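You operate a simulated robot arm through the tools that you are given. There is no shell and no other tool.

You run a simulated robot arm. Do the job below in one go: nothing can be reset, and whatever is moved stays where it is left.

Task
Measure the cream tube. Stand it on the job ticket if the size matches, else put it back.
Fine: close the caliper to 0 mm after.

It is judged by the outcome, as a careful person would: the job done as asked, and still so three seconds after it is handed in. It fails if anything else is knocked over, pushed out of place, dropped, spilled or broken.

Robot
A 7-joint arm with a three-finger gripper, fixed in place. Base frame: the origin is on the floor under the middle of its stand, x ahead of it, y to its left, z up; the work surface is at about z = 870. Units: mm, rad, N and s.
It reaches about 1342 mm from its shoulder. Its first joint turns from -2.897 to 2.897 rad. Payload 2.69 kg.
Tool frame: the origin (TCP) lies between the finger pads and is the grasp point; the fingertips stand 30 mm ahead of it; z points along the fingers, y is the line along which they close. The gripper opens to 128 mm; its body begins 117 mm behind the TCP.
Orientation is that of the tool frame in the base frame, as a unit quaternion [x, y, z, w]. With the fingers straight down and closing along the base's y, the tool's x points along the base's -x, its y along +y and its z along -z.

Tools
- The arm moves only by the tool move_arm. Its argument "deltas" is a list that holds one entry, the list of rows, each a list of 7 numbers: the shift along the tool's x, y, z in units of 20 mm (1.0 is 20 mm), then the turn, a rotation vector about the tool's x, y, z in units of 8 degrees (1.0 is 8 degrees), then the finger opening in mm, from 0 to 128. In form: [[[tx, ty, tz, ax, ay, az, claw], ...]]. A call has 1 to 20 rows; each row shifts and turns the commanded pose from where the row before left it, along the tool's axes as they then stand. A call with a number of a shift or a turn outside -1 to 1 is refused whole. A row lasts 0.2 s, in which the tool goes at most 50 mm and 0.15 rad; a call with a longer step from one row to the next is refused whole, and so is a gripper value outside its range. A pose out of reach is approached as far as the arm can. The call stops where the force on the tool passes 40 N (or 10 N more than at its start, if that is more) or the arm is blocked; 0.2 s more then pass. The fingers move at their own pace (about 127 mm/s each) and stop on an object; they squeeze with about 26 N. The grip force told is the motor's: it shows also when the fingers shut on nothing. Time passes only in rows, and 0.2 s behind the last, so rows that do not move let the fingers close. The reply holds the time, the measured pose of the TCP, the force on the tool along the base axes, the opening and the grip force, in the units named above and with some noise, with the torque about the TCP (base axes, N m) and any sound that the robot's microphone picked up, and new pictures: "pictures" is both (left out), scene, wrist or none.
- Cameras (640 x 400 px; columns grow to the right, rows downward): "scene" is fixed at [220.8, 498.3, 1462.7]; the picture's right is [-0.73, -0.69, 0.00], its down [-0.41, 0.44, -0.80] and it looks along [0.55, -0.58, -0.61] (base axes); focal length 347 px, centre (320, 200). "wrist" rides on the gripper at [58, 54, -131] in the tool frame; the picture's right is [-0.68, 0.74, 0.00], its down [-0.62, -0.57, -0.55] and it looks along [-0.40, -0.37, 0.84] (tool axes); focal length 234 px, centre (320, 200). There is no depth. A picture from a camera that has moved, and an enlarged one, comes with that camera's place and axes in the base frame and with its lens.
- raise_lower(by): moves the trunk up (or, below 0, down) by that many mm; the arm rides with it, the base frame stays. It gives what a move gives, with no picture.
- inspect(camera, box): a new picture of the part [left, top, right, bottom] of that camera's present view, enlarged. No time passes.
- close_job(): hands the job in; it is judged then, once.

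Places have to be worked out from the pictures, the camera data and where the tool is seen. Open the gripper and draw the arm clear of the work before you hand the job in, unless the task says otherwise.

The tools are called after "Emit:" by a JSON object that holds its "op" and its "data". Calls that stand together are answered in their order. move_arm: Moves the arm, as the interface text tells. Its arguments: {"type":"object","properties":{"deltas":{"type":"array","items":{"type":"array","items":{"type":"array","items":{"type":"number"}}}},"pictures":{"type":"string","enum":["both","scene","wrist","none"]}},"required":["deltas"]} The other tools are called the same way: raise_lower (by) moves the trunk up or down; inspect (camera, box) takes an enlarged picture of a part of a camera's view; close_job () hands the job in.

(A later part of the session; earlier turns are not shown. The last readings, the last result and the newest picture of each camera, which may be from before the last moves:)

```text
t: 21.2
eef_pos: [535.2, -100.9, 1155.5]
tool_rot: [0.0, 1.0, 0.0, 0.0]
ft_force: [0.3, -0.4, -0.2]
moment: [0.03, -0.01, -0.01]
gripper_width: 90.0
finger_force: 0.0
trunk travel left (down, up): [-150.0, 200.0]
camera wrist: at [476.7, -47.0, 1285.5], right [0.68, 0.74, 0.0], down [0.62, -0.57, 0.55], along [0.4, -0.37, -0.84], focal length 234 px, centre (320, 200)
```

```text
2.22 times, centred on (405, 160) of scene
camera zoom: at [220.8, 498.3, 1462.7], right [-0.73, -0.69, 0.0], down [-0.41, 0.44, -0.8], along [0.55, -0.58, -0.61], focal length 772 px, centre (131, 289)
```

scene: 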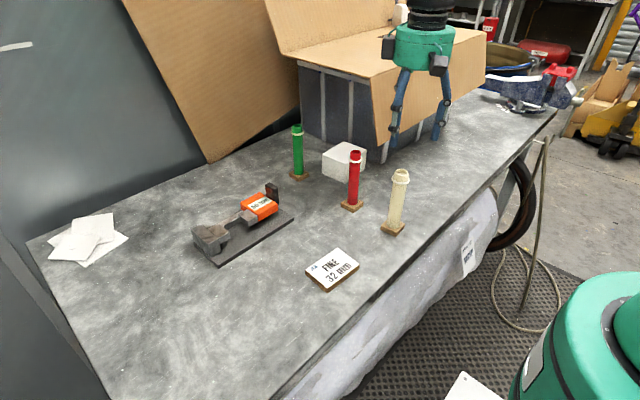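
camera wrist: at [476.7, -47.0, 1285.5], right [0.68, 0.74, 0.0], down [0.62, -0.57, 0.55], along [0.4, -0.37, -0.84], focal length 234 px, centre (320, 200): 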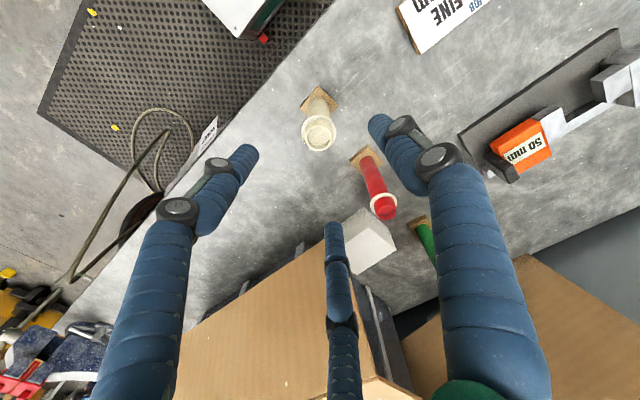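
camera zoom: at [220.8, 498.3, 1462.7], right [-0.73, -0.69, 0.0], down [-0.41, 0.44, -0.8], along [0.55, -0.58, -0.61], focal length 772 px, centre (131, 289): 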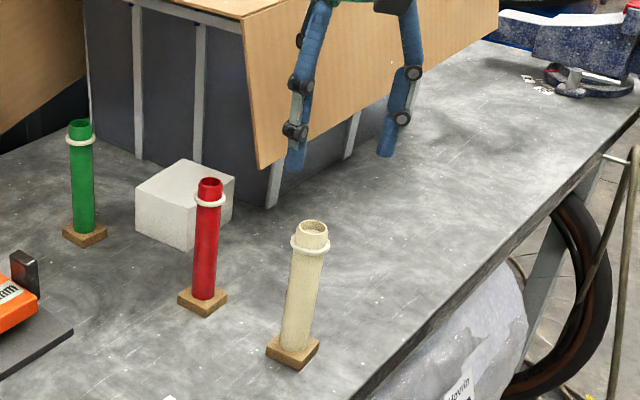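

The tube top centre projects to (534.9, -100.4), and the TCP is at (534.7, -101), so it is centred. I descend to put the finger pads at the collar, still open.

Emit:
{"op": "move_arm", "data": {"deltas": [[[0, 0, 0.9, 0, 0, 0, 90], [0, 0, 0.9, 0, 0, 0, 90], [0, 0, 0.9, 0, 0, 0, 90], [0, 0, 0.9, 0, 0, 0, 90], [0, 0, 0.9, 0, 0, 0, 90], [0, 0, 0.9, 0, 0, 0, 90], [0, 0, 0.8, 0, 0, 0, 90], [0, 0, 0, 0, 0, 0, 90]]], "pictures": "both"}}

Emit:
{"op": "inspect", "data": {"camera": "wrist", "box": [220, 80, 420, 280]}}

Emit:
{"op": "inspect", "data": {"camera": "scene", "box": [340, 100, 460, 250]}}

```text
t: 23.0
eef_pos: [535.6, -100.6, 1029.9]
tool_rot: [0.0, 1.0, -0.001, 0.0]
ft_force: [0.8, -0.6, -1.1]
moment: [-0.01, 0.03, 0.0]
gripper_width: 90.0
finger_force: 0.0
trunk travel left (down, up): [-150.0, 200.0]
camera wrist: at [477.5, -47.4, 1161.1], right [0.68, 0.74, 0.0], down [0.62, -0.57, 0.55], along [0.4, -0.37, -0.84], focal length 234 px, centre (320, 200)
```

scene: 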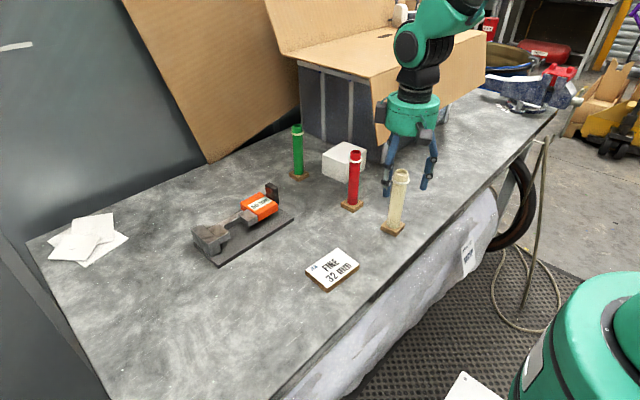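
wrist: 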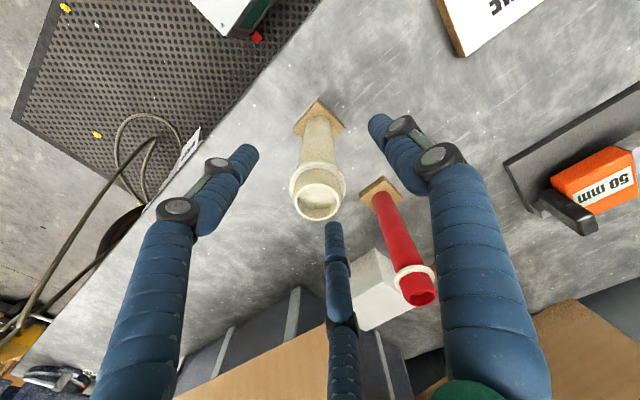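

```text
2.00 times, centred on (320, 180) of wrist
camera zoom: at [477.5, -47.4, 1161.1], right [0.68, 0.74, 0.0], down [0.62, -0.57, 0.55], along [0.4, -0.37, -0.84], focal length 468 px, centre (320, 240)
```

zoom: 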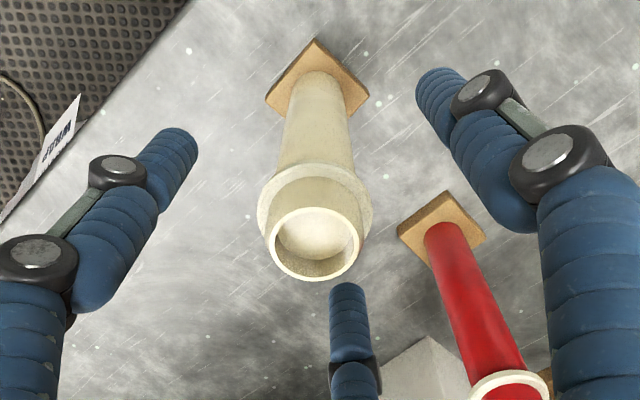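

```text
2.67 times, centred on (400, 175) of scene
camera zoom: at [220.8, 498.3, 1462.7], right [-0.73, -0.69, 0.0], down [-0.41, 0.44, -0.8], along [0.55, -0.58, -0.61], focal length 926 px, centre (107, 267)
```

zoom: 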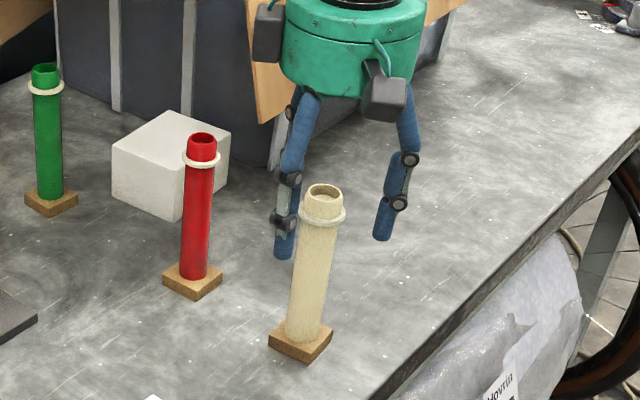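

The tube sits centred between the three fingers. I close in steps onto the collar.

Emit:
{"op": "move_arm", "data": {"deltas": [[[0.05, 0, 0, 0, 0, 0, 70], [0, 0, 0, 0, 0, 0, 56], [0, 0, 0, 0, 0, 0, 48], [0, 0, 0, 0, 0, 0, 44], [0, 0, 0, 0, 0, 0, 40], [0, 0, 0, 0, 0, 0, 34], [0, 0, 0, 0, 0, 0, 30], [0, 0, 0, 0, 0, 0, 30]]], "pictures": "both"}}

Emit:
{"op": "inspect", "data": {"camera": "wrist", "box": [220, 80, 420, 280]}}

Emit:
{"op": "inspect", "data": {"camera": "scene", "box": [340, 100, 460, 250]}}

```text
t: 24.8
eef_pos: [535.7, -102.2, 1031.0]
tool_rot: [0.001, 1.0, 0.0, 0.0]
ft_force: [1.2, -0.5, 1.1]
moment: [-0.07, -0.04, 0.01]
gripper_width: 39.7
finger_force: 7.2
trunk travel left (down, up): [-150.0, 200.0]
camera wrist: at [476.4, -47.2, 1161.6], right [0.68, 0.74, 0.0], down [0.62, -0.57, 0.55], along [0.4, -0.37, -0.84], focal length 234 px, centre (320, 200)
```

scene: 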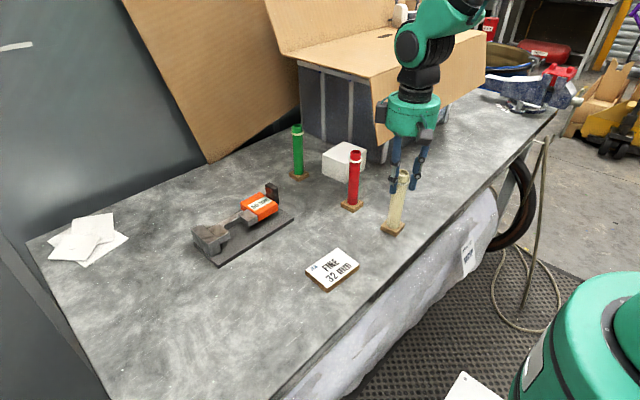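
wrist: 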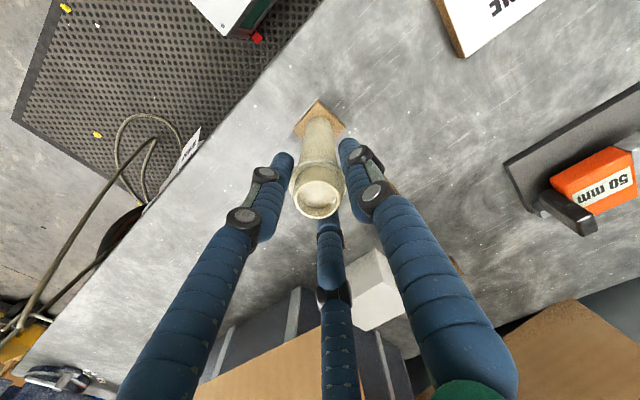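

```text
2.00 times, centred on (320, 180) of wrist
camera zoom: at [476.4, -47.2, 1161.6], right [0.68, 0.74, 0.0], down [0.62, -0.57, 0.55], along [0.4, -0.37, -0.84], focal length 468 px, centre (320, 240)
```

zoom: 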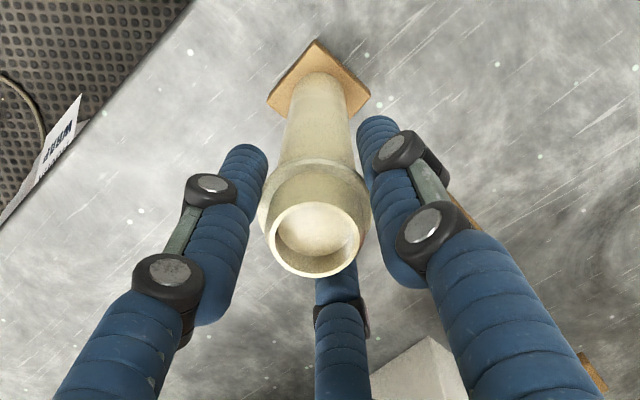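

```text
2.67 times, centred on (400, 175) of scene
camera zoom: at [220.8, 498.3, 1462.7], right [-0.73, -0.69, 0.0], down [-0.41, 0.44, -0.8], along [0.55, -0.58, -0.61], focal length 926 px, centre (107, 267)
```

zoom: 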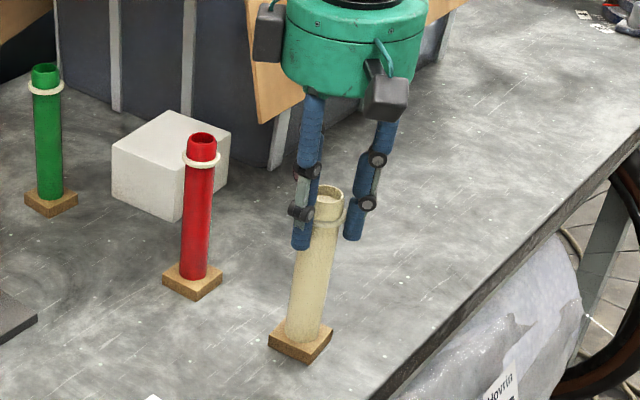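

The fingers stopped at 39.7 mm on the collar with only light force. I command a tighter close to get full grip force before lifting.

Emit:
{"op": "move_arm", "data": {"deltas": [[[0, 0, 0, 0, 0, 0, 20], [0, 0, 0, 0, 0, 0, 10], [0, 0, 0, 0, 0, 0, 10], [0, 0, 0, 0, 0, 0, 10]]], "pictures": "scene"}}

Emit:
{"op": "inspect", "data": {"camera": "wrist", "box": [220, 80, 420, 280]}}

Emit:
{"op": "inspect", "data": {"camera": "scene", "box": [340, 100, 460, 250]}}

```text
t: 25.8
eef_pos: [535.2, -100.5, 1030.9]
tool_rot: [0.0, 1.0, 0.0, 0.0]
ft_force: [0.5, -0.6, 1.4]
moment: [-0.08, 0.01, 0.03]
gripper_width: 39.3
finger_force: 22.2
trunk travel left (down, up): [-150.0, 200.0]
```

scene: 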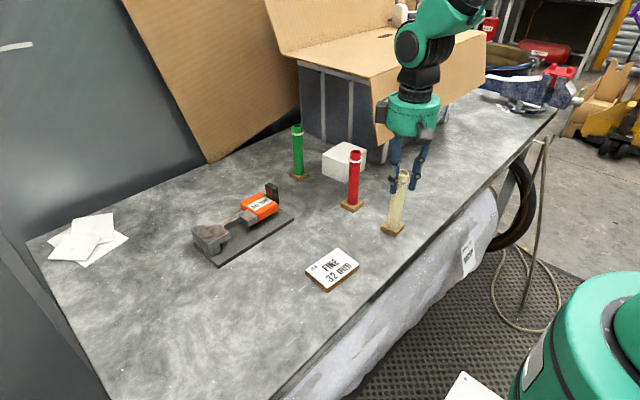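

```text
2.00 times, centred on (320, 180) of wrist
camera zoom: at [476.4, -47.2, 1161.6], right [0.68, 0.74, 0.0], down [0.62, -0.57, 0.55], along [0.4, -0.37, -0.84], focal length 468 px, centre (320, 240)
```

zoom: 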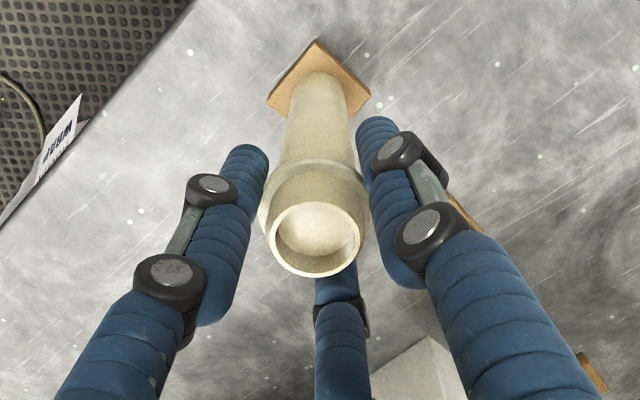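

```text
2.67 times, centred on (400, 175) of scene
camera zoom: at [220.8, 498.3, 1462.7], right [-0.73, -0.69, 0.0], down [-0.41, 0.44, -0.8], along [0.55, -0.58, -0.61], focal length 926 px, centre (107, 267)
```

zoom: 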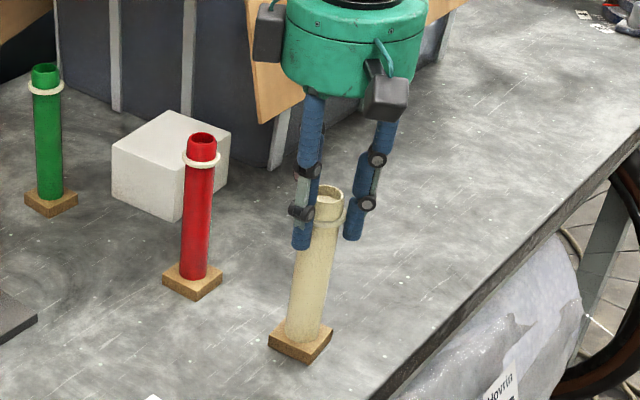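

Firm grip (22 N at 39.3 mm) and the tube hasn't shifted. I lift it 15 mm slowly and check whether the wooden foot comes with it.

Emit:
{"op": "move_arm", "data": {"deltas": [[[0, 0, -0.15, 0, 0, 0, 10], [0, 0, -0.2, 0, 0, 0, 10], [0, 0, -0.2, 0, 0, 0, 10], [0, 0, -0.2, 0, 0, 0, 10], [0, 0, 0, 0, 0, 0, 10], [0, 0, 0, 0, 0, 0, 10]]], "pictures": "scene"}}

Emit:
{"op": "inspect", "data": {"camera": "scene", "box": [340, 100, 460, 250]}}

Emit:
{"op": "inspect", "data": {"camera": "wrist", "box": [220, 80, 420, 280]}}

```text
t: 27.2
eef_pos: [533.7, -100.7, 1045.1]
tool_rot: [0.0, 1.0, -0.001, 0.0]
ft_force: [-0.1, -0.7, -1.5]
moment: [0.01, 0.0, -0.05]
gripper_width: 39.1
finger_force: 21.3
trunk travel left (down, up): [-150.0, 200.0]
```

scene: 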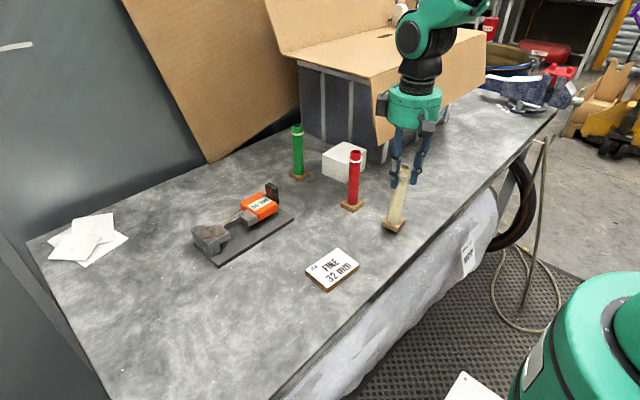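

```text
2.67 times, centred on (400, 175) of scene
camera zoom: at [220.8, 498.3, 1462.7], right [-0.73, -0.69, 0.0], down [-0.41, 0.44, -0.8], along [0.55, -0.58, -0.61], focal length 926 px, centre (107, 267)
```

zoom: 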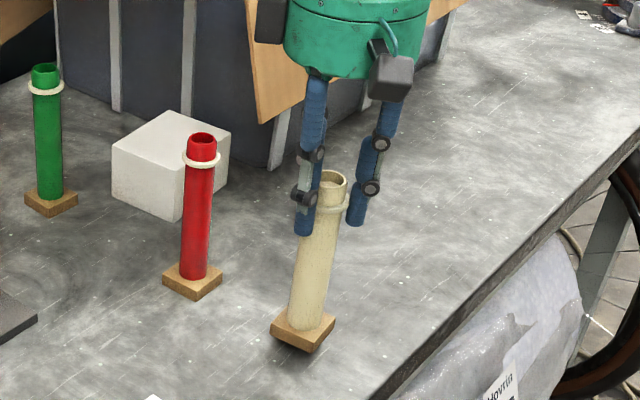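

```text
2.00 times, centred on (320, 180) of wrist
camera zoom: at [475.9, -46.7, 1176.8], right [0.68, 0.74, 0.0], down [0.62, -0.57, 0.55], along [0.4, -0.37, -0.84], focal length 468 px, centre (320, 240)
```

zoom: 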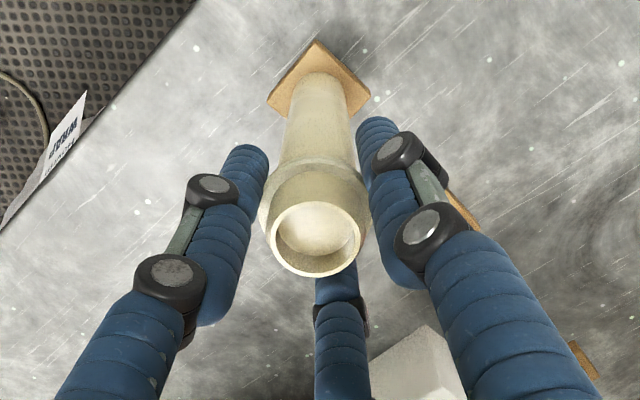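

The foot is fixed to the tube and it hangs upright. I lift it to a safe carry height.

Emit:
{"op": "move_arm", "data": {"deltas": [[[0, 0, -0.5, 0, 0, 0, 10], [0, 0, -0.8, 0, 0, 0, 10], [0, 0, -0.8, 0, 0, 0, 10], [0, 0, -0.8, 0, 0, 0, 10], [0, 0, -0.8, 0, 0, 0, 10], [0, 0, -0.8, 0, 0, 0, 10], [0, 0, -0.8, 0, 0, 0, 10], [0, 0, -0.45, 0, 0, 0, 10], [0, 0, 0, 0, 0, 0, 10]]], "pictures": "none"}}

Emit:
{"op": "move_arm", "data": {"deltas": [[[-0.3, 0.35, 0, 0, 0, 0, 10], [-0.6, 0.68, 0, 0, 0, 0, 10], [-0.65, 0.74, 0, 0, 0, 0, 10], [-0.65, 0.74, 0, 0, 0, 0, 10], [-0.65, 0.74, 0, 0, 0, 0, 10], [-0.65, 0.74, 0, 0, 0, 0, 10], [-0.65, 0.74, 0, 0, 0, 0, 10], [-0.65, 0.74, 0, 0, 0, 0, 10], [-0.65, 0.74, 0, 0, 0, 0, 10], [-0.65, 0.74, 0, 0, 0, 0, 10], [-0.65, 0.74, 0, 0, 0, 0, 10], [-0.65, 0.74, 0, 0, 0, 0, 10], [-0.65, 0.74, 0, 0, 0, 0, 10], [-0.65, 0.74, 0, 0, 0, 0, 10], [-0.65, 0.74, 0, 0, 0, 0, 10], [-0.65, 0.74, 0, 0, 0, 0, 10], [0, 0, 0, 0, 0, 0, 10]]], "pictures": "both"}}

```text
t: 29.2
eef_pos: [532.7, -101.0, 1160.9]
tool_rot: [-0.001, 1.0, 0.001, 0.001]
ft_force: [-0.1, -0.1, -2.0]
moment: [0.01, 0.0, 0.03]
gripper_width: 38.8
finger_force: 21.9
trunk travel left (down, up): [-150.0, 200.0]
```

```text
t: 32.8
eef_pos: [734.5, 128.6, 1161.8]
tool_rot: [-0.001, 1.0, 0.0, 0.0]
ft_force: [0.4, 0.1, -2.9]
moment: [-0.04, 0.02, -0.03]
gripper_width: 38.5
finger_force: 21.7
trunk travel left (down, up): [-150.0, 200.0]
camera wrist: at [675.6, 182.5, 1291.4], right [0.68, 0.74, 0.0], down [0.62, -0.57, 0.55], along [0.4, -0.37, -0.84], focal length 234 px, centre (320, 200)
```

scene: 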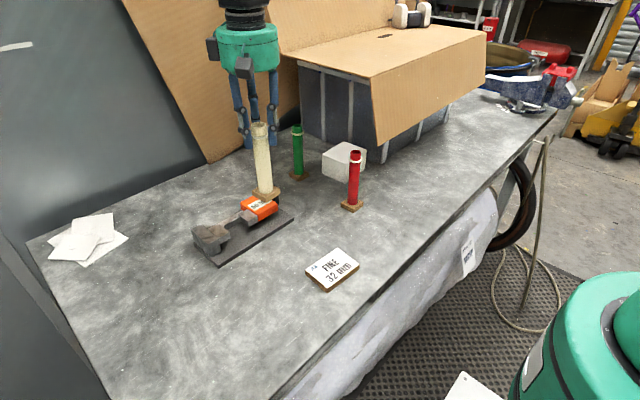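
wrist: 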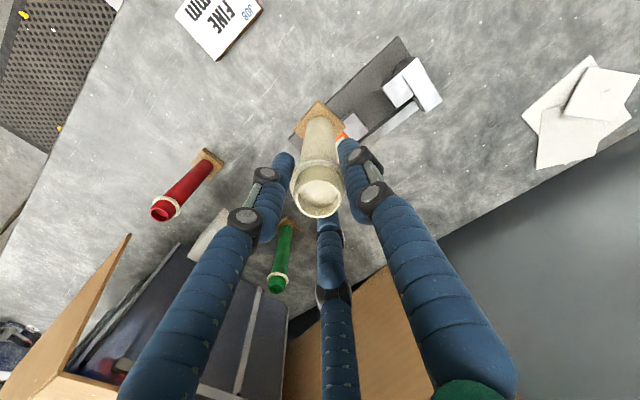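

The reading of the opening drifts slightly (39.7 → 38.5), so I check closely whether the collar is slipping in the fingers.

Emit:
{"op": "inspect", "data": {"camera": "wrist", "box": [220, 80, 420, 280]}}

Emit:
{"op": "inspect", "data": {"camera": "scene", "box": [200, 60, 320, 230]}}

```text
2.00 times, centred on (320, 180) of wrist
camera zoom: at [675.6, 182.5, 1291.4], right [0.68, 0.74, 0.0], down [0.62, -0.57, 0.55], along [0.4, -0.37, -0.84], focal length 468 px, centre (320, 240)
```

zoom: 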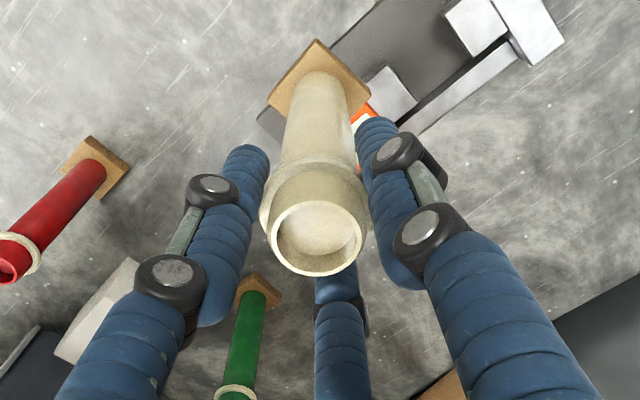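

```text
2.35 times, centred on (260, 145) of scene
camera zoom: at [220.8, 498.3, 1462.7], right [-0.73, -0.69, 0.0], down [-0.41, 0.44, -0.8], along [0.55, -0.58, -0.61], focal length 817 px, centre (461, 329)
```

zoom: 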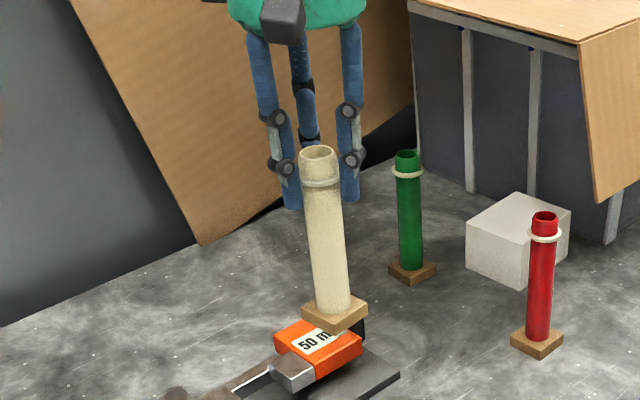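

The foot and top appear at the same image positions as when first lifted, so nothing slipped, and the tube hangs vertical. I move the remaining distance to above the open jaw gap (788, 188).

Emit:
{"op": "move_arm", "data": {"deltas": [[[-0.54, 0.6, 0, 0, 0, 0, 10], [-0.54, 0.6, 0, 0, 0, 0, 10], [-0.54, 0.6, 0, 0, 0, 0, 10], [-0.54, 0.6, 0, 0, 0, 0, 10], [-0.54, 0.57, 0, 0, 0, 0, 10], [0, 0, 0, 0, 0, 0, 10], [0, 0, 0, 0, 0, 0, 10]]], "pictures": "both"}}

Emit:
{"op": "inspect", "data": {"camera": "wrist", "box": [260, 40, 440, 220]}}

Emit:
{"op": "inspect", "data": {"camera": "scene", "box": [170, 80, 310, 275]}}

```text
t: 34.4
eef_pos: [787.2, 187.4, 1161.6]
tool_rot: [0.0, 1.0, 0.0, 0.0]
ft_force: [0.0, -0.1, -2.3]
moment: [0.01, -0.01, 0.0]
gripper_width: 38.5
finger_force: 21.6
trunk travel left (down, up): [-150.0, 200.0]
camera wrist: at [729.0, 240.3, 1292.1], right [0.68, 0.74, 0.0], down [0.62, -0.57, 0.55], along [0.4, -0.37, -0.84], focal length 234 px, centre (320, 200)
```

scene: 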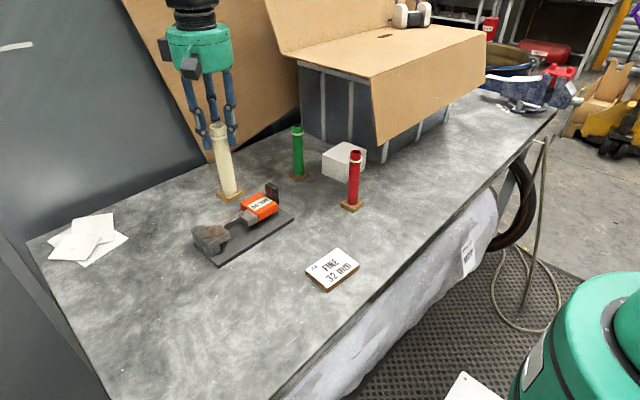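
wrist: 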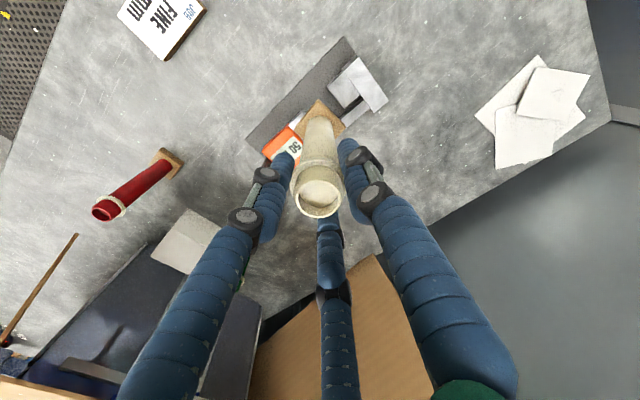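

```text
2.22 times, centred on (350, 130) of wrist
camera zoom: at [729.0, 240.3, 1292.1], right [0.68, 0.74, 0.0], down [0.62, -0.57, 0.55], along [0.4, -0.37, -0.84], focal length 520 px, centre (253, 356)
```

zoom: 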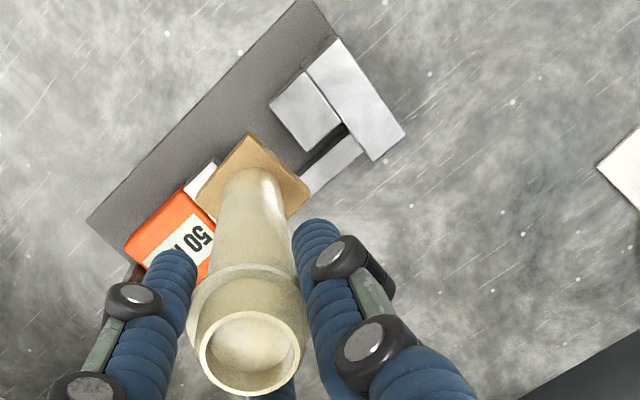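

```text
2.05 times, centred on (240, 178) of scene
camera zoom: at [220.8, 498.3, 1462.7], right [-0.73, -0.69, 0.0], down [-0.41, 0.44, -0.8], along [0.55, -0.58, -0.61], focal length 712 px, centre (484, 246)
```

zoom: 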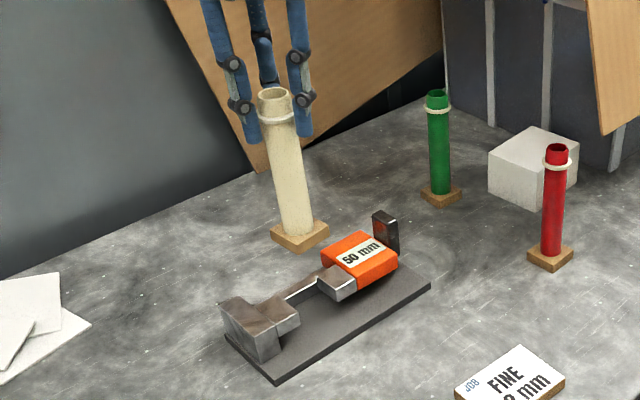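

The tube's roughly 42 mm foot would pass down through the 50 mm gap with little margin, so I enter from the front instead. I go to x=725 and lower until the foot is between plate-top and jaw-bottom height, then slide in toward +x.

Emit:
{"op": "move_arm", "data": {"deltas": [[[0.5, 0.02, 0, 0, 0, 0, 10], [0.7, 0.02, 0, 0, 0, 0, 10], [0.7, 0.02, 0, 0, 0, 0, 10], [0.7, 0.02, 0, 0, 0, 0, 10], [0.5, 0, 0, 0, 0, 0, 10], [0, 0, 0.6, 0, 0, 0, 10], [0, 0, 0.8, 0, 0, 0, 10], [0, 0, 0.8, 0, 0, 0, 10], [0, 0, 0.8, 0, 0, 0, 10], [0, 0, 0.8, 0, 0, 0, 10], [0, 0, 0.8, 0, 0, 0, 10], [0, 0, 0.6, 0, 0, 0, 10], [0, 0, 0.3, 0, 0, 0, 10], [0, 0, 0, 0, 0, 0, 10]]], "pictures": "both"}}

Emit:
{"op": "inspect", "data": {"camera": "scene", "box": [180, 140, 310, 275]}}

Emit:
{"op": "inspect", "data": {"camera": "wrist", "box": [240, 60, 440, 220]}}

```text
t: 37.4
eef_pos: [726.0, 187.1, 1050.1]
tool_rot: [0.001, 1.0, 0.0, 0.0]
ft_force: [-0.2, -0.3, -1.8]
moment: [-0.03, 0.01, -0.01]
gripper_width: 38.5
finger_force: 21.3
trunk travel left (down, up): [-150.0, 200.0]
camera wrist: at [667.2, 242.0, 1181.2], right [0.68, 0.74, 0.0], down [0.62, -0.57, 0.55], along [0.4, -0.37, -0.84], focal length 234 px, centre (320, 200)
```

scene: 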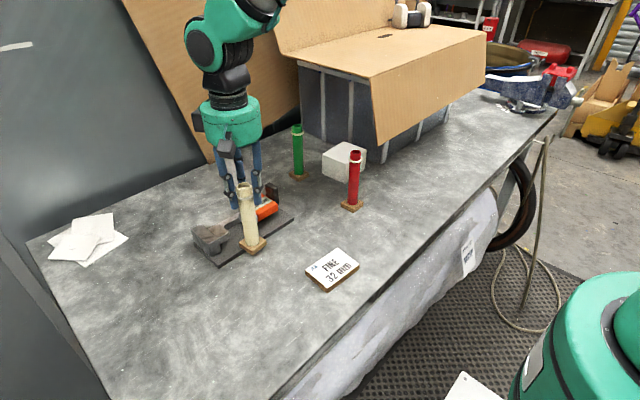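
wrist: 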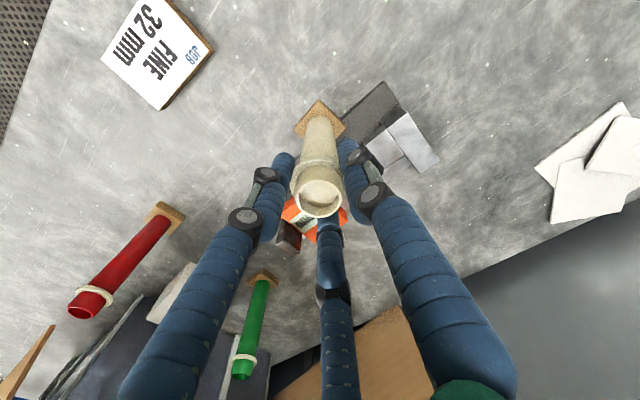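

```text
2.96 times, centred on (245, 208) of scene
camera zoom: at [220.8, 498.3, 1462.7], right [-0.73, -0.69, 0.0], down [-0.41, 0.44, -0.8], along [0.55, -0.58, -0.61], focal length 1029 px, centre (542, 178)
```

zoom: 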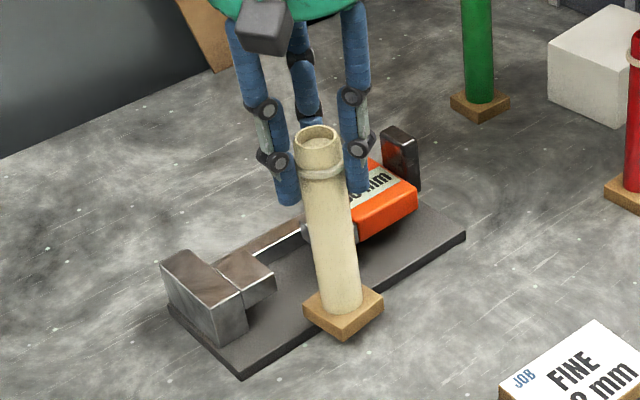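

```text
2.50 times, centred on (340, 140) of wrist
camera zoom: at [667.2, 242.0, 1181.2], right [0.68, 0.74, 0.0], down [0.62, -0.57, 0.55], along [0.4, -0.37, -0.84], focal length 585 px, centre (270, 350)
```

zoom: 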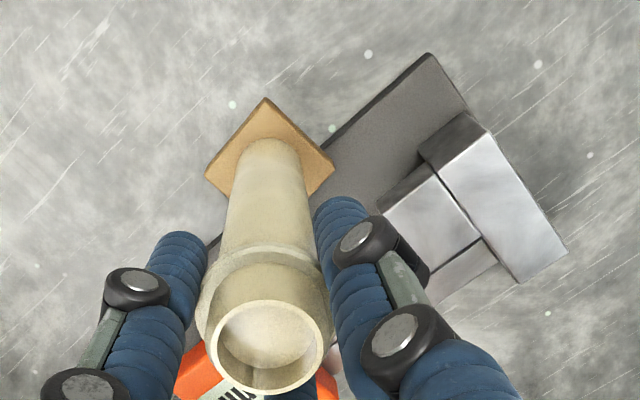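

The tube is in front of the gap, foot bottom at about z=890, and both cameras put it within about 2 mm of the gap's middle. I lower 4 mm and slide in 45 mm toward +x, then look.

Emit:
{"op": "move_arm", "data": {"deltas": [[[0, 0, 0.2, 0, 0, 0, 10], [-0.3, 0.01, 0, 0, 0, 0, 10], [-0.4, 0.01, 0, 0, 0, 0, 10], [-0.4, 0.01, 0, 0, 0, 0, 10], [-0.4, 0, 0, 0, 0, 0, 10], [-0.4, 0, 0, 0, 0, 0, 10], [-0.35, 0, 0, 0, 0, 0, 10], [0, 0, 0, 0, 0, 0, 10]]], "pictures": "both"}}

Emit:
{"op": "inspect", "data": {"camera": "scene", "box": [180, 140, 310, 275]}}

Emit:
{"op": "inspect", "data": {"camera": "wrist", "box": [240, 60, 440, 220]}}

```text
t: 39.2
eef_pos: [771.9, 188.9, 1046.6]
tool_rot: [0.0, 1.0, 0.0, 0.0]
ft_force: [0.3, -1.0, -1.2]
moment: [-0.03, 0.02, 0.01]
gripper_width: 38.1
finger_force: 21.0
trunk travel left (down, up): [-150.0, 200.0]
camera wrist: at [712.9, 242.3, 1177.8], right [0.68, 0.74, 0.0], down [0.62, -0.57, 0.55], along [0.4, -0.37, -0.84], focal length 234 px, centre (320, 200)
```

scene: 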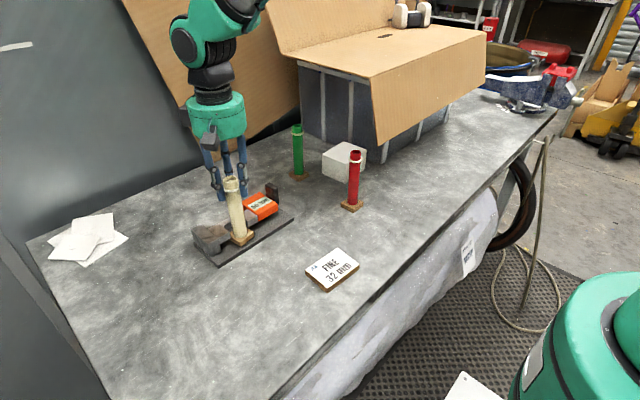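
wrist: 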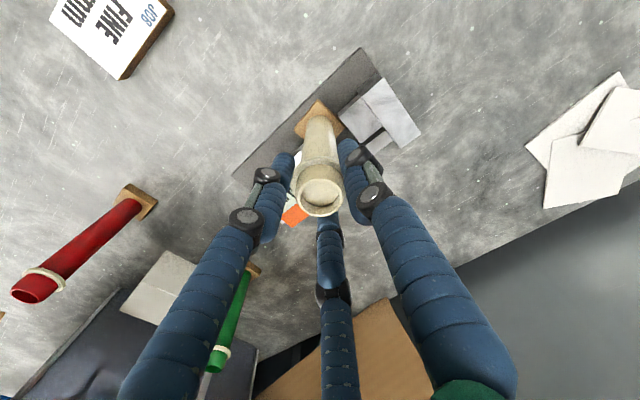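

```text
2.96 times, centred on (245, 208) of scene
camera zoom: at [220.8, 498.3, 1462.7], right [-0.73, -0.69, 0.0], down [-0.41, 0.44, -0.8], along [0.55, -0.58, -0.61], focal length 1029 px, centre (542, 178)
```

zoom: 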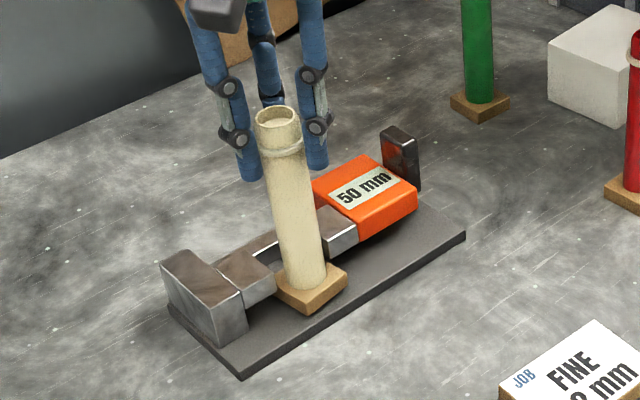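

```text
2.50 times, centred on (340, 140) of wrist
camera zoom: at [712.9, 242.3, 1177.8], right [0.68, 0.74, 0.0], down [0.62, -0.57, 0.55], along [0.4, -0.37, -0.84], focal length 585 px, centre (270, 350)
```

zoom: 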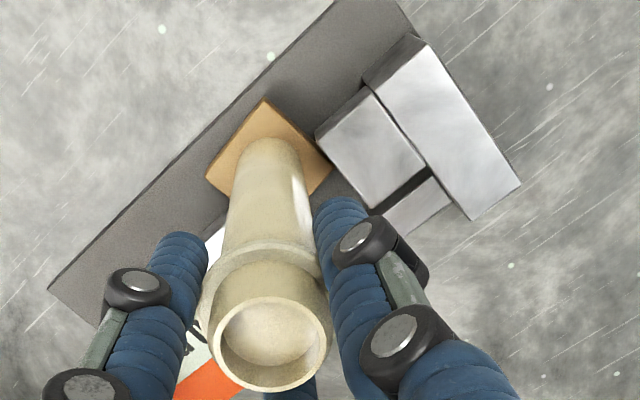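

The foot has passed under the jaws and the tube body is entering the gap, with no contact force. I go the last 16 mm in.

Emit:
{"op": "move_arm", "data": {"deltas": [[[-0.3, 0.02, 0, 0, 0, 0, 10], [-0.3, 0.02, 0, 0, 0, 0, 10], [-0.2, 0.02, 0, 0, 0, 0, 10], [0, 0, 0, 0, 0, 0, 10], [0, 0, 0, 0, 0, 0, 10]]], "pictures": "both"}}

Emit:
{"op": "inspect", "data": {"camera": "scene", "box": [180, 160, 290, 275]}}

Emit:
{"op": "inspect", "data": {"camera": "wrist", "box": [240, 60, 440, 220]}}

```text
t: 40.4
eef_pos: [786.6, 190.7, 1045.6]
tool_rot: [0.0, 1.0, 0.001, 0.0]
ft_force: [-0.2, -0.8, 0.7]
moment: [-0.02, -0.03, -0.01]
gripper_width: 37.5
finger_force: 26.1
trunk travel left (down, up): [-150.0, 200.0]
camera wrist: at [728.5, 243.9, 1177.1], right [0.68, 0.74, 0.0], down [0.62, -0.57, 0.55], along [0.4, -0.37, -0.84], focal length 234 px, centre (320, 200)
```

scene: 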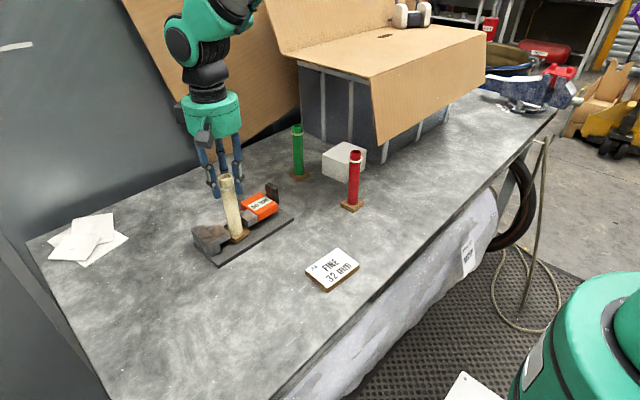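
wrist: 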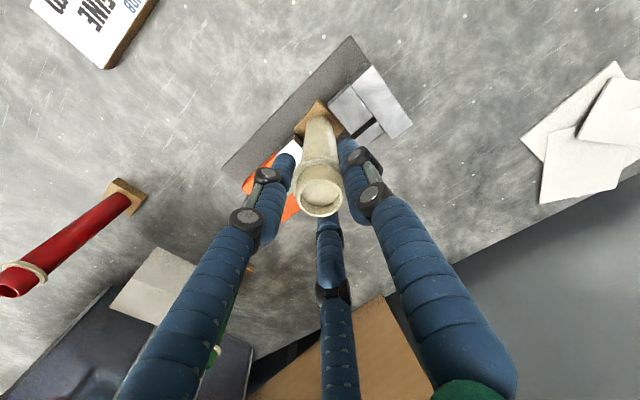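

```text
3.48 times, centred on (235, 218) of scene
camera zoom: at [220.8, 498.3, 1462.7], right [-0.73, -0.69, 0.0], down [-0.41, 0.44, -0.8], along [0.55, -0.58, -0.61], focal length 1208 px, centre (616, 139)
```

zoom: 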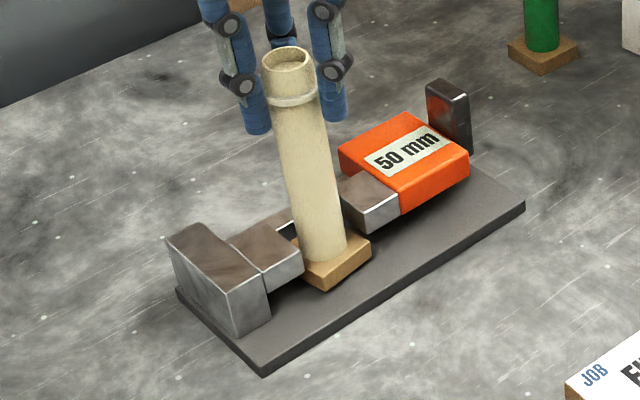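

```text
2.50 times, centred on (340, 140) of wrist
camera zoom: at [728.5, 243.9, 1177.1], right [0.68, 0.74, 0.0], down [0.62, -0.57, 0.55], along [0.4, -0.37, -0.84], focal length 585 px, centre (270, 350)
```

zoom: 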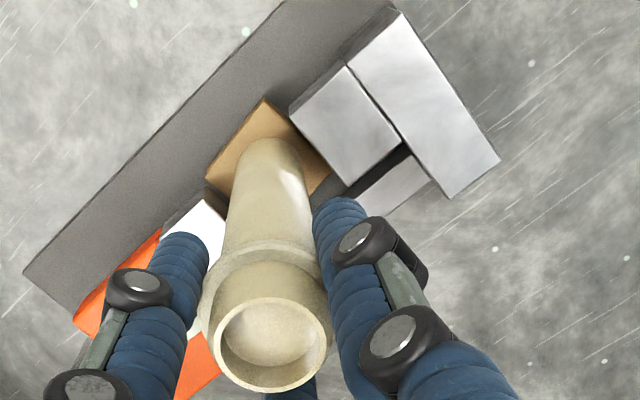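

The tube body is between the jaws, and the foot sits over the plate under them. I lower in small steps to feel for the plate.

Emit:
{"op": "move_arm", "data": {"deltas": [[[0, 0, 0.08, 0, 0, 0, 10], [0, 0, 0.08, 0, 0, 0, 10], [0, 0, 0.08, 0, 0, 0, 10], [0, 0, 0, 0, 0, 0, 10]]], "pictures": "none"}}

Emit:
{"op": "inspect", "data": {"camera": "scene", "box": [180, 160, 290, 275]}}

```text
t: 41.4
eef_pos: [787.1, 190.1, 1042.2]
tool_rot: [0.001, 1.0, 0.0, 0.001]
ft_force: [-0.4, -0.5, 8.1]
moment: [0.18, 0.36, 0.03]
gripper_width: 37.5
finger_force: 26.4
trunk travel left (down, up): [-150.0, 200.0]
```

```text
3.48 times, centred on (235, 218) of scene
camera zoom: at [220.8, 498.3, 1462.7], right [-0.73, -0.69, 0.0], down [-0.41, 0.44, -0.8], along [0.55, -0.58, -0.61], focal length 1208 px, centre (616, 139)
```

zoom: 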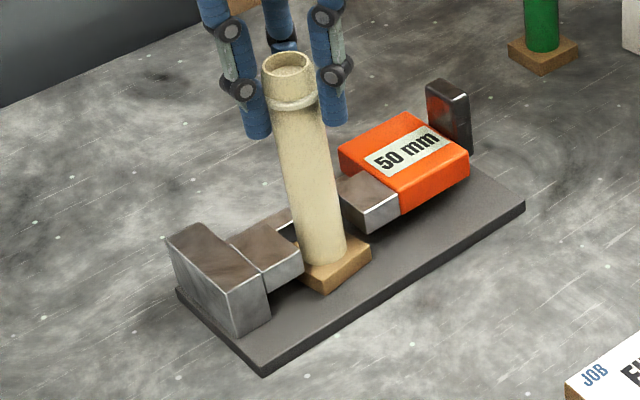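

The foot meets the plate (8 N upward) and the tube stands between the jaws. I release gradually.

Emit:
{"op": "move_arm", "data": {"deltas": [[[0, 0, 0, 0, 0, 0, 30], [0, 0, 0, 0, 0, 0, 36], [0, 0, 0, 0, 0, 0, 39], [0, 0, 0, 0, 0, 0, 41], [0, 0, 0, 0, 0, 0, 44], [0, 0, 0, 0, 0, 0, 50], [0, 0, 0, 0, 0, 0, 60], [0, 0, 0, 0, 0, 0, 60]]], "pictures": "both"}}

Emit:
{"op": "inspect", "data": {"camera": "scene", "box": [180, 160, 290, 275]}}

Emit:
{"op": "inspect", "data": {"camera": "wrist", "box": [240, 60, 440, 220]}}

```text
t: 43.2
eef_pos: [786.2, 190.7, 1042.1]
tool_rot: [0.0, 1.0, 0.0, 0.0]
ft_force: [0.1, -0.1, -0.1]
moment: [-0.03, 0.02, 0.0]
gripper_width: 60.1
finger_force: 0.0
trunk travel left (down, up): [-150.0, 200.0]
camera wrist: at [728.4, 244.2, 1172.6], right [0.68, 0.74, 0.0], down [0.62, -0.57, 0.55], along [0.4, -0.37, -0.84], focal length 234 px, centre (320, 200)
```

scene: 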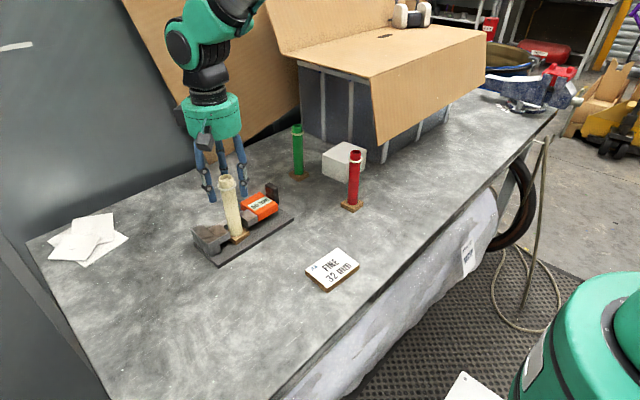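
wrist: 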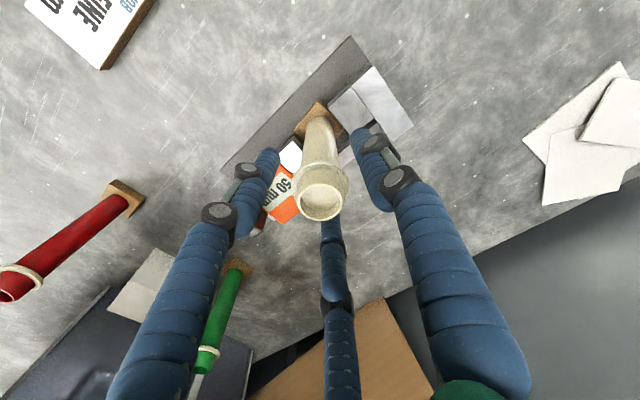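

```text
3.48 times, centred on (235, 218) of scene
camera zoom: at [220.8, 498.3, 1462.7], right [-0.73, -0.69, 0.0], down [-0.41, 0.44, -0.8], along [0.55, -0.58, -0.61], focal length 1208 px, centre (616, 139)
```

zoom: 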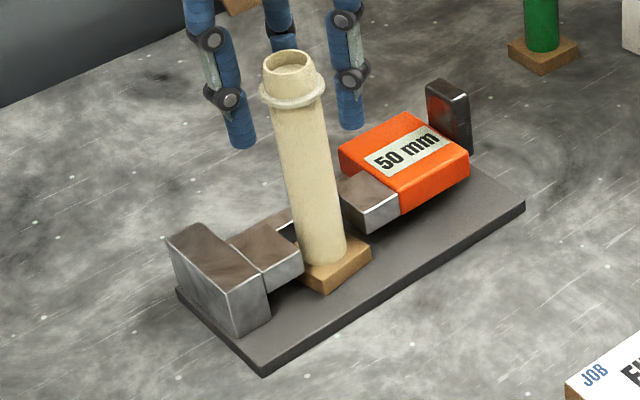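

```text
2.50 times, centred on (340, 140) of wrist
camera zoom: at [728.4, 244.2, 1172.6], right [0.68, 0.74, 0.0], down [0.62, -0.57, 0.55], along [0.4, -0.37, -0.84], focal length 585 px, centre (270, 350)
```

zoom: 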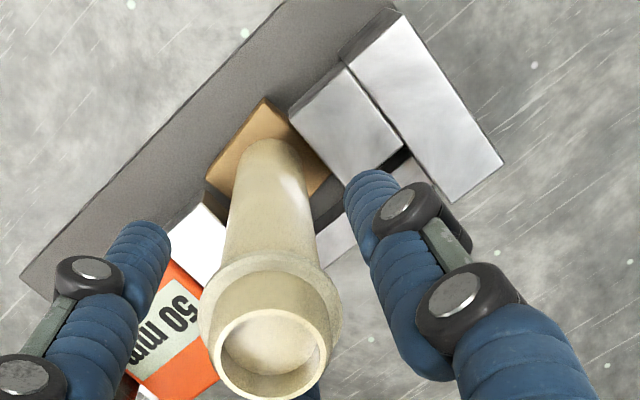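

The tube stands free between the jaws. I open wider, rise above it, and go to the -y side of the slider post with the fingers closed.

Emit:
{"op": "move_arm", "data": {"deltas": [[[0, 0, 0, 0, 0, 0, 80], [0, 0, 0, 0, 0, 0, 90], [0, 0, -0.8, 0, 0, 0, 90], [0, 0, -0.9, 0, 0, 0, 90], [0, 0, -1, 0, 0, 0, 90], [0, 0, -1, 0, 0, 0, 90], [0, 0, -1, 0, 0, 0, 90], [-0.1, -0.9, 0, 0, 0, 0, 60], [-0.1, -1, 0, 0, 0, 0, 30], [-0.1, -1, 0, 0, 0, 0, 0], [-0.1, -1, 0, 0, 0, 0, 0], [-0.1, -1, 0, 0, 0, 0, 0], [-0.05, -1, 0, 0, 0, 0, 0], [0, -1, 0, 0, 0, 0, 0], [0, -1, 0, 0, 0, 0, 0], [0, -0.7, 0, 0, 0, 0, 0], [0, 0, 0, 0, 0, 0, 0]]], "pictures": "both"}}

Emit:
{"op": "inspect", "data": {"camera": "scene", "box": [180, 110, 320, 275]}}

Emit:
{"op": "inspect", "data": {"camera": "wrist", "box": [280, 0, 480, 200]}}

```text
t: 46.8
eef_pos: [797.9, 17.9, 1136.6]
tool_rot: [0.0, 1.0, 0.001, 0.0]
ft_force: [-0.8, -0.5, -0.5]
moment: [-0.03, -0.01, 0.0]
gripper_width: 2.2
finger_force: 25.8
trunk travel left (down, up): [-150.0, 200.0]
camera wrist: at [739.5, 72.1, 1266.8], right [0.68, 0.74, 0.0], down [0.62, -0.57, 0.55], along [0.4, -0.37, -0.84], focal length 234 px, centre (320, 200)
```

scene: 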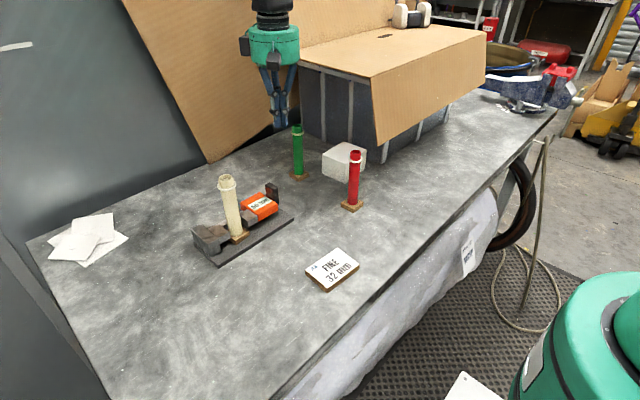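
wrist: 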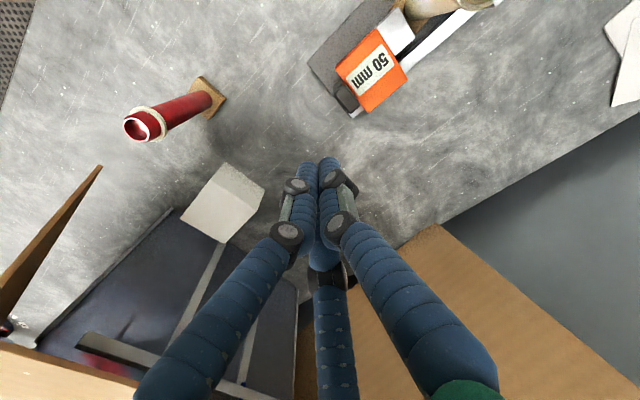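

```text
2.42 times, centred on (250, 192) of scene
camera zoom: at [220.8, 498.3, 1462.7], right [-0.73, -0.69, 0.0], down [-0.41, 0.44, -0.8], along [0.55, -0.58, -0.61], focal length 842 px, centre (490, 218)
```

zoom: 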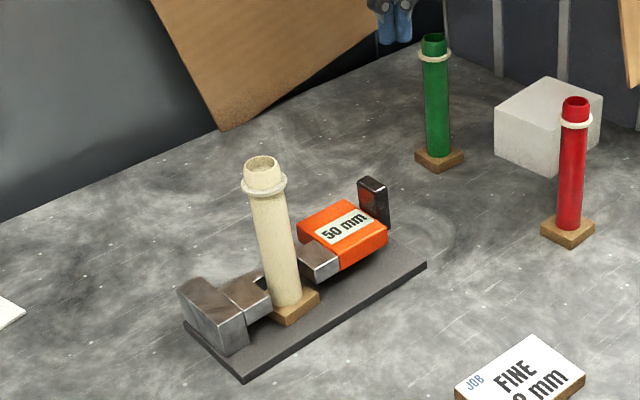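

```text
2.00 times, centred on (380, 100) of wrist
camera zoom: at [739.5, 72.1, 1266.8], right [0.68, 0.74, 0.0], down [0.62, -0.57, 0.55], along [0.4, -0.37, -0.84], focal length 468 px, centre (200, 400)
```

zoom: 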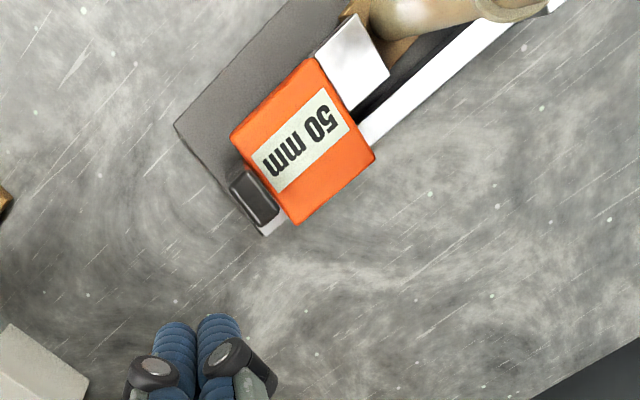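

The post top is near (798, 61), and I'm at y=18 on its -y side. I descend to tip height about z=935.

Emit:
{"op": "move_arm", "data": {"deltas": [[[0, 0, 1, 0, 0, 0, 0], [0, 0, 1, 0, 0, 0, 0], [0, 0, 1, 0, 0, 0, 0], [0, 0, 1, 0, 0, 0, 0], [0, 0, 1, 0, 0, 0, 0], [0, 0, 1, 0, 0, 0, 0], [0, 0, 1, 0, 0, 0, 0], [0, 0, 1, 0, 0, 0, 0], [0, 0, 0.5, 0, 0, 0, 0], [0, 0, 0, 0, 0, 0, 0]]], "pictures": "both"}}

Emit:
{"op": "inspect", "data": {"camera": "scene", "box": [200, 150, 310, 265]}}

Emit:
{"op": "inspect", "data": {"camera": "wrist", "box": [240, 40, 440, 240]}}

```text
t: 49.0
eef_pos: [798.4, 18.5, 964.9]
tool_rot: [0.0, 1.0, 0.0, 0.0]
ft_force: [0.6, 0.3, -0.7]
moment: [-0.02, 0.01, 0.0]
gripper_width: 2.1
finger_force: 26.0
trunk travel left (down, up): [-150.0, 200.0]
camera wrist: at [739.8, 71.5, 1096.3], right [0.68, 0.74, 0.0], down [0.62, -0.57, 0.55], along [0.4, -0.37, -0.84], focal length 234 px, centre (320, 200)
```

scene: 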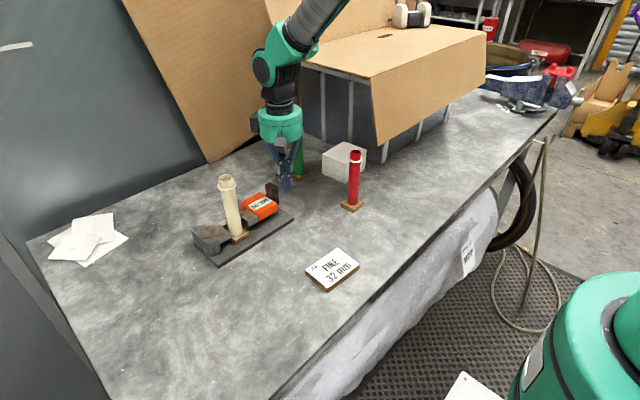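
wrist: 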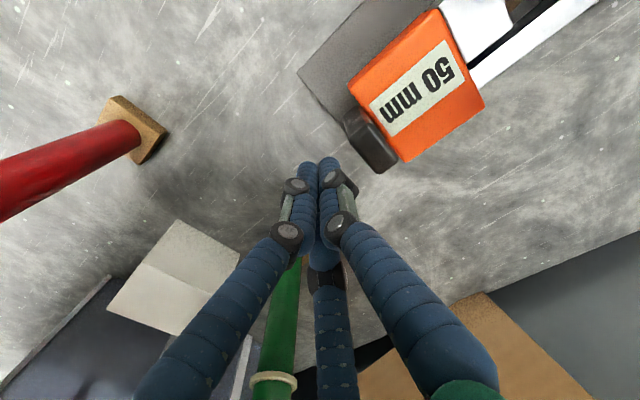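

```text
3.48 times, centred on (255, 208) of scene
camera zoom: at [220.8, 498.3, 1462.7], right [-0.73, -0.69, 0.0], down [-0.41, 0.44, -0.8], along [0.55, -0.58, -0.61], focal length 1208 px, centre (546, 174)
```

zoom: 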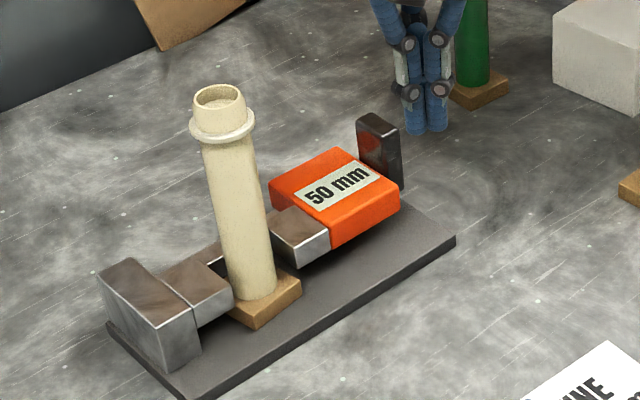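

```text
2.00 times, centred on (340, 140) of wrist
camera zoom: at [739.8, 71.5, 1096.3], right [0.68, 0.74, 0.0], down [0.62, -0.57, 0.55], along [0.4, -0.37, -0.84], focal length 468 px, centre (280, 320)
```

zoom: 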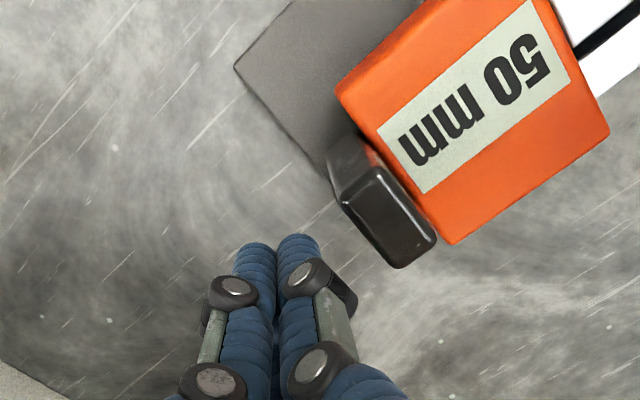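

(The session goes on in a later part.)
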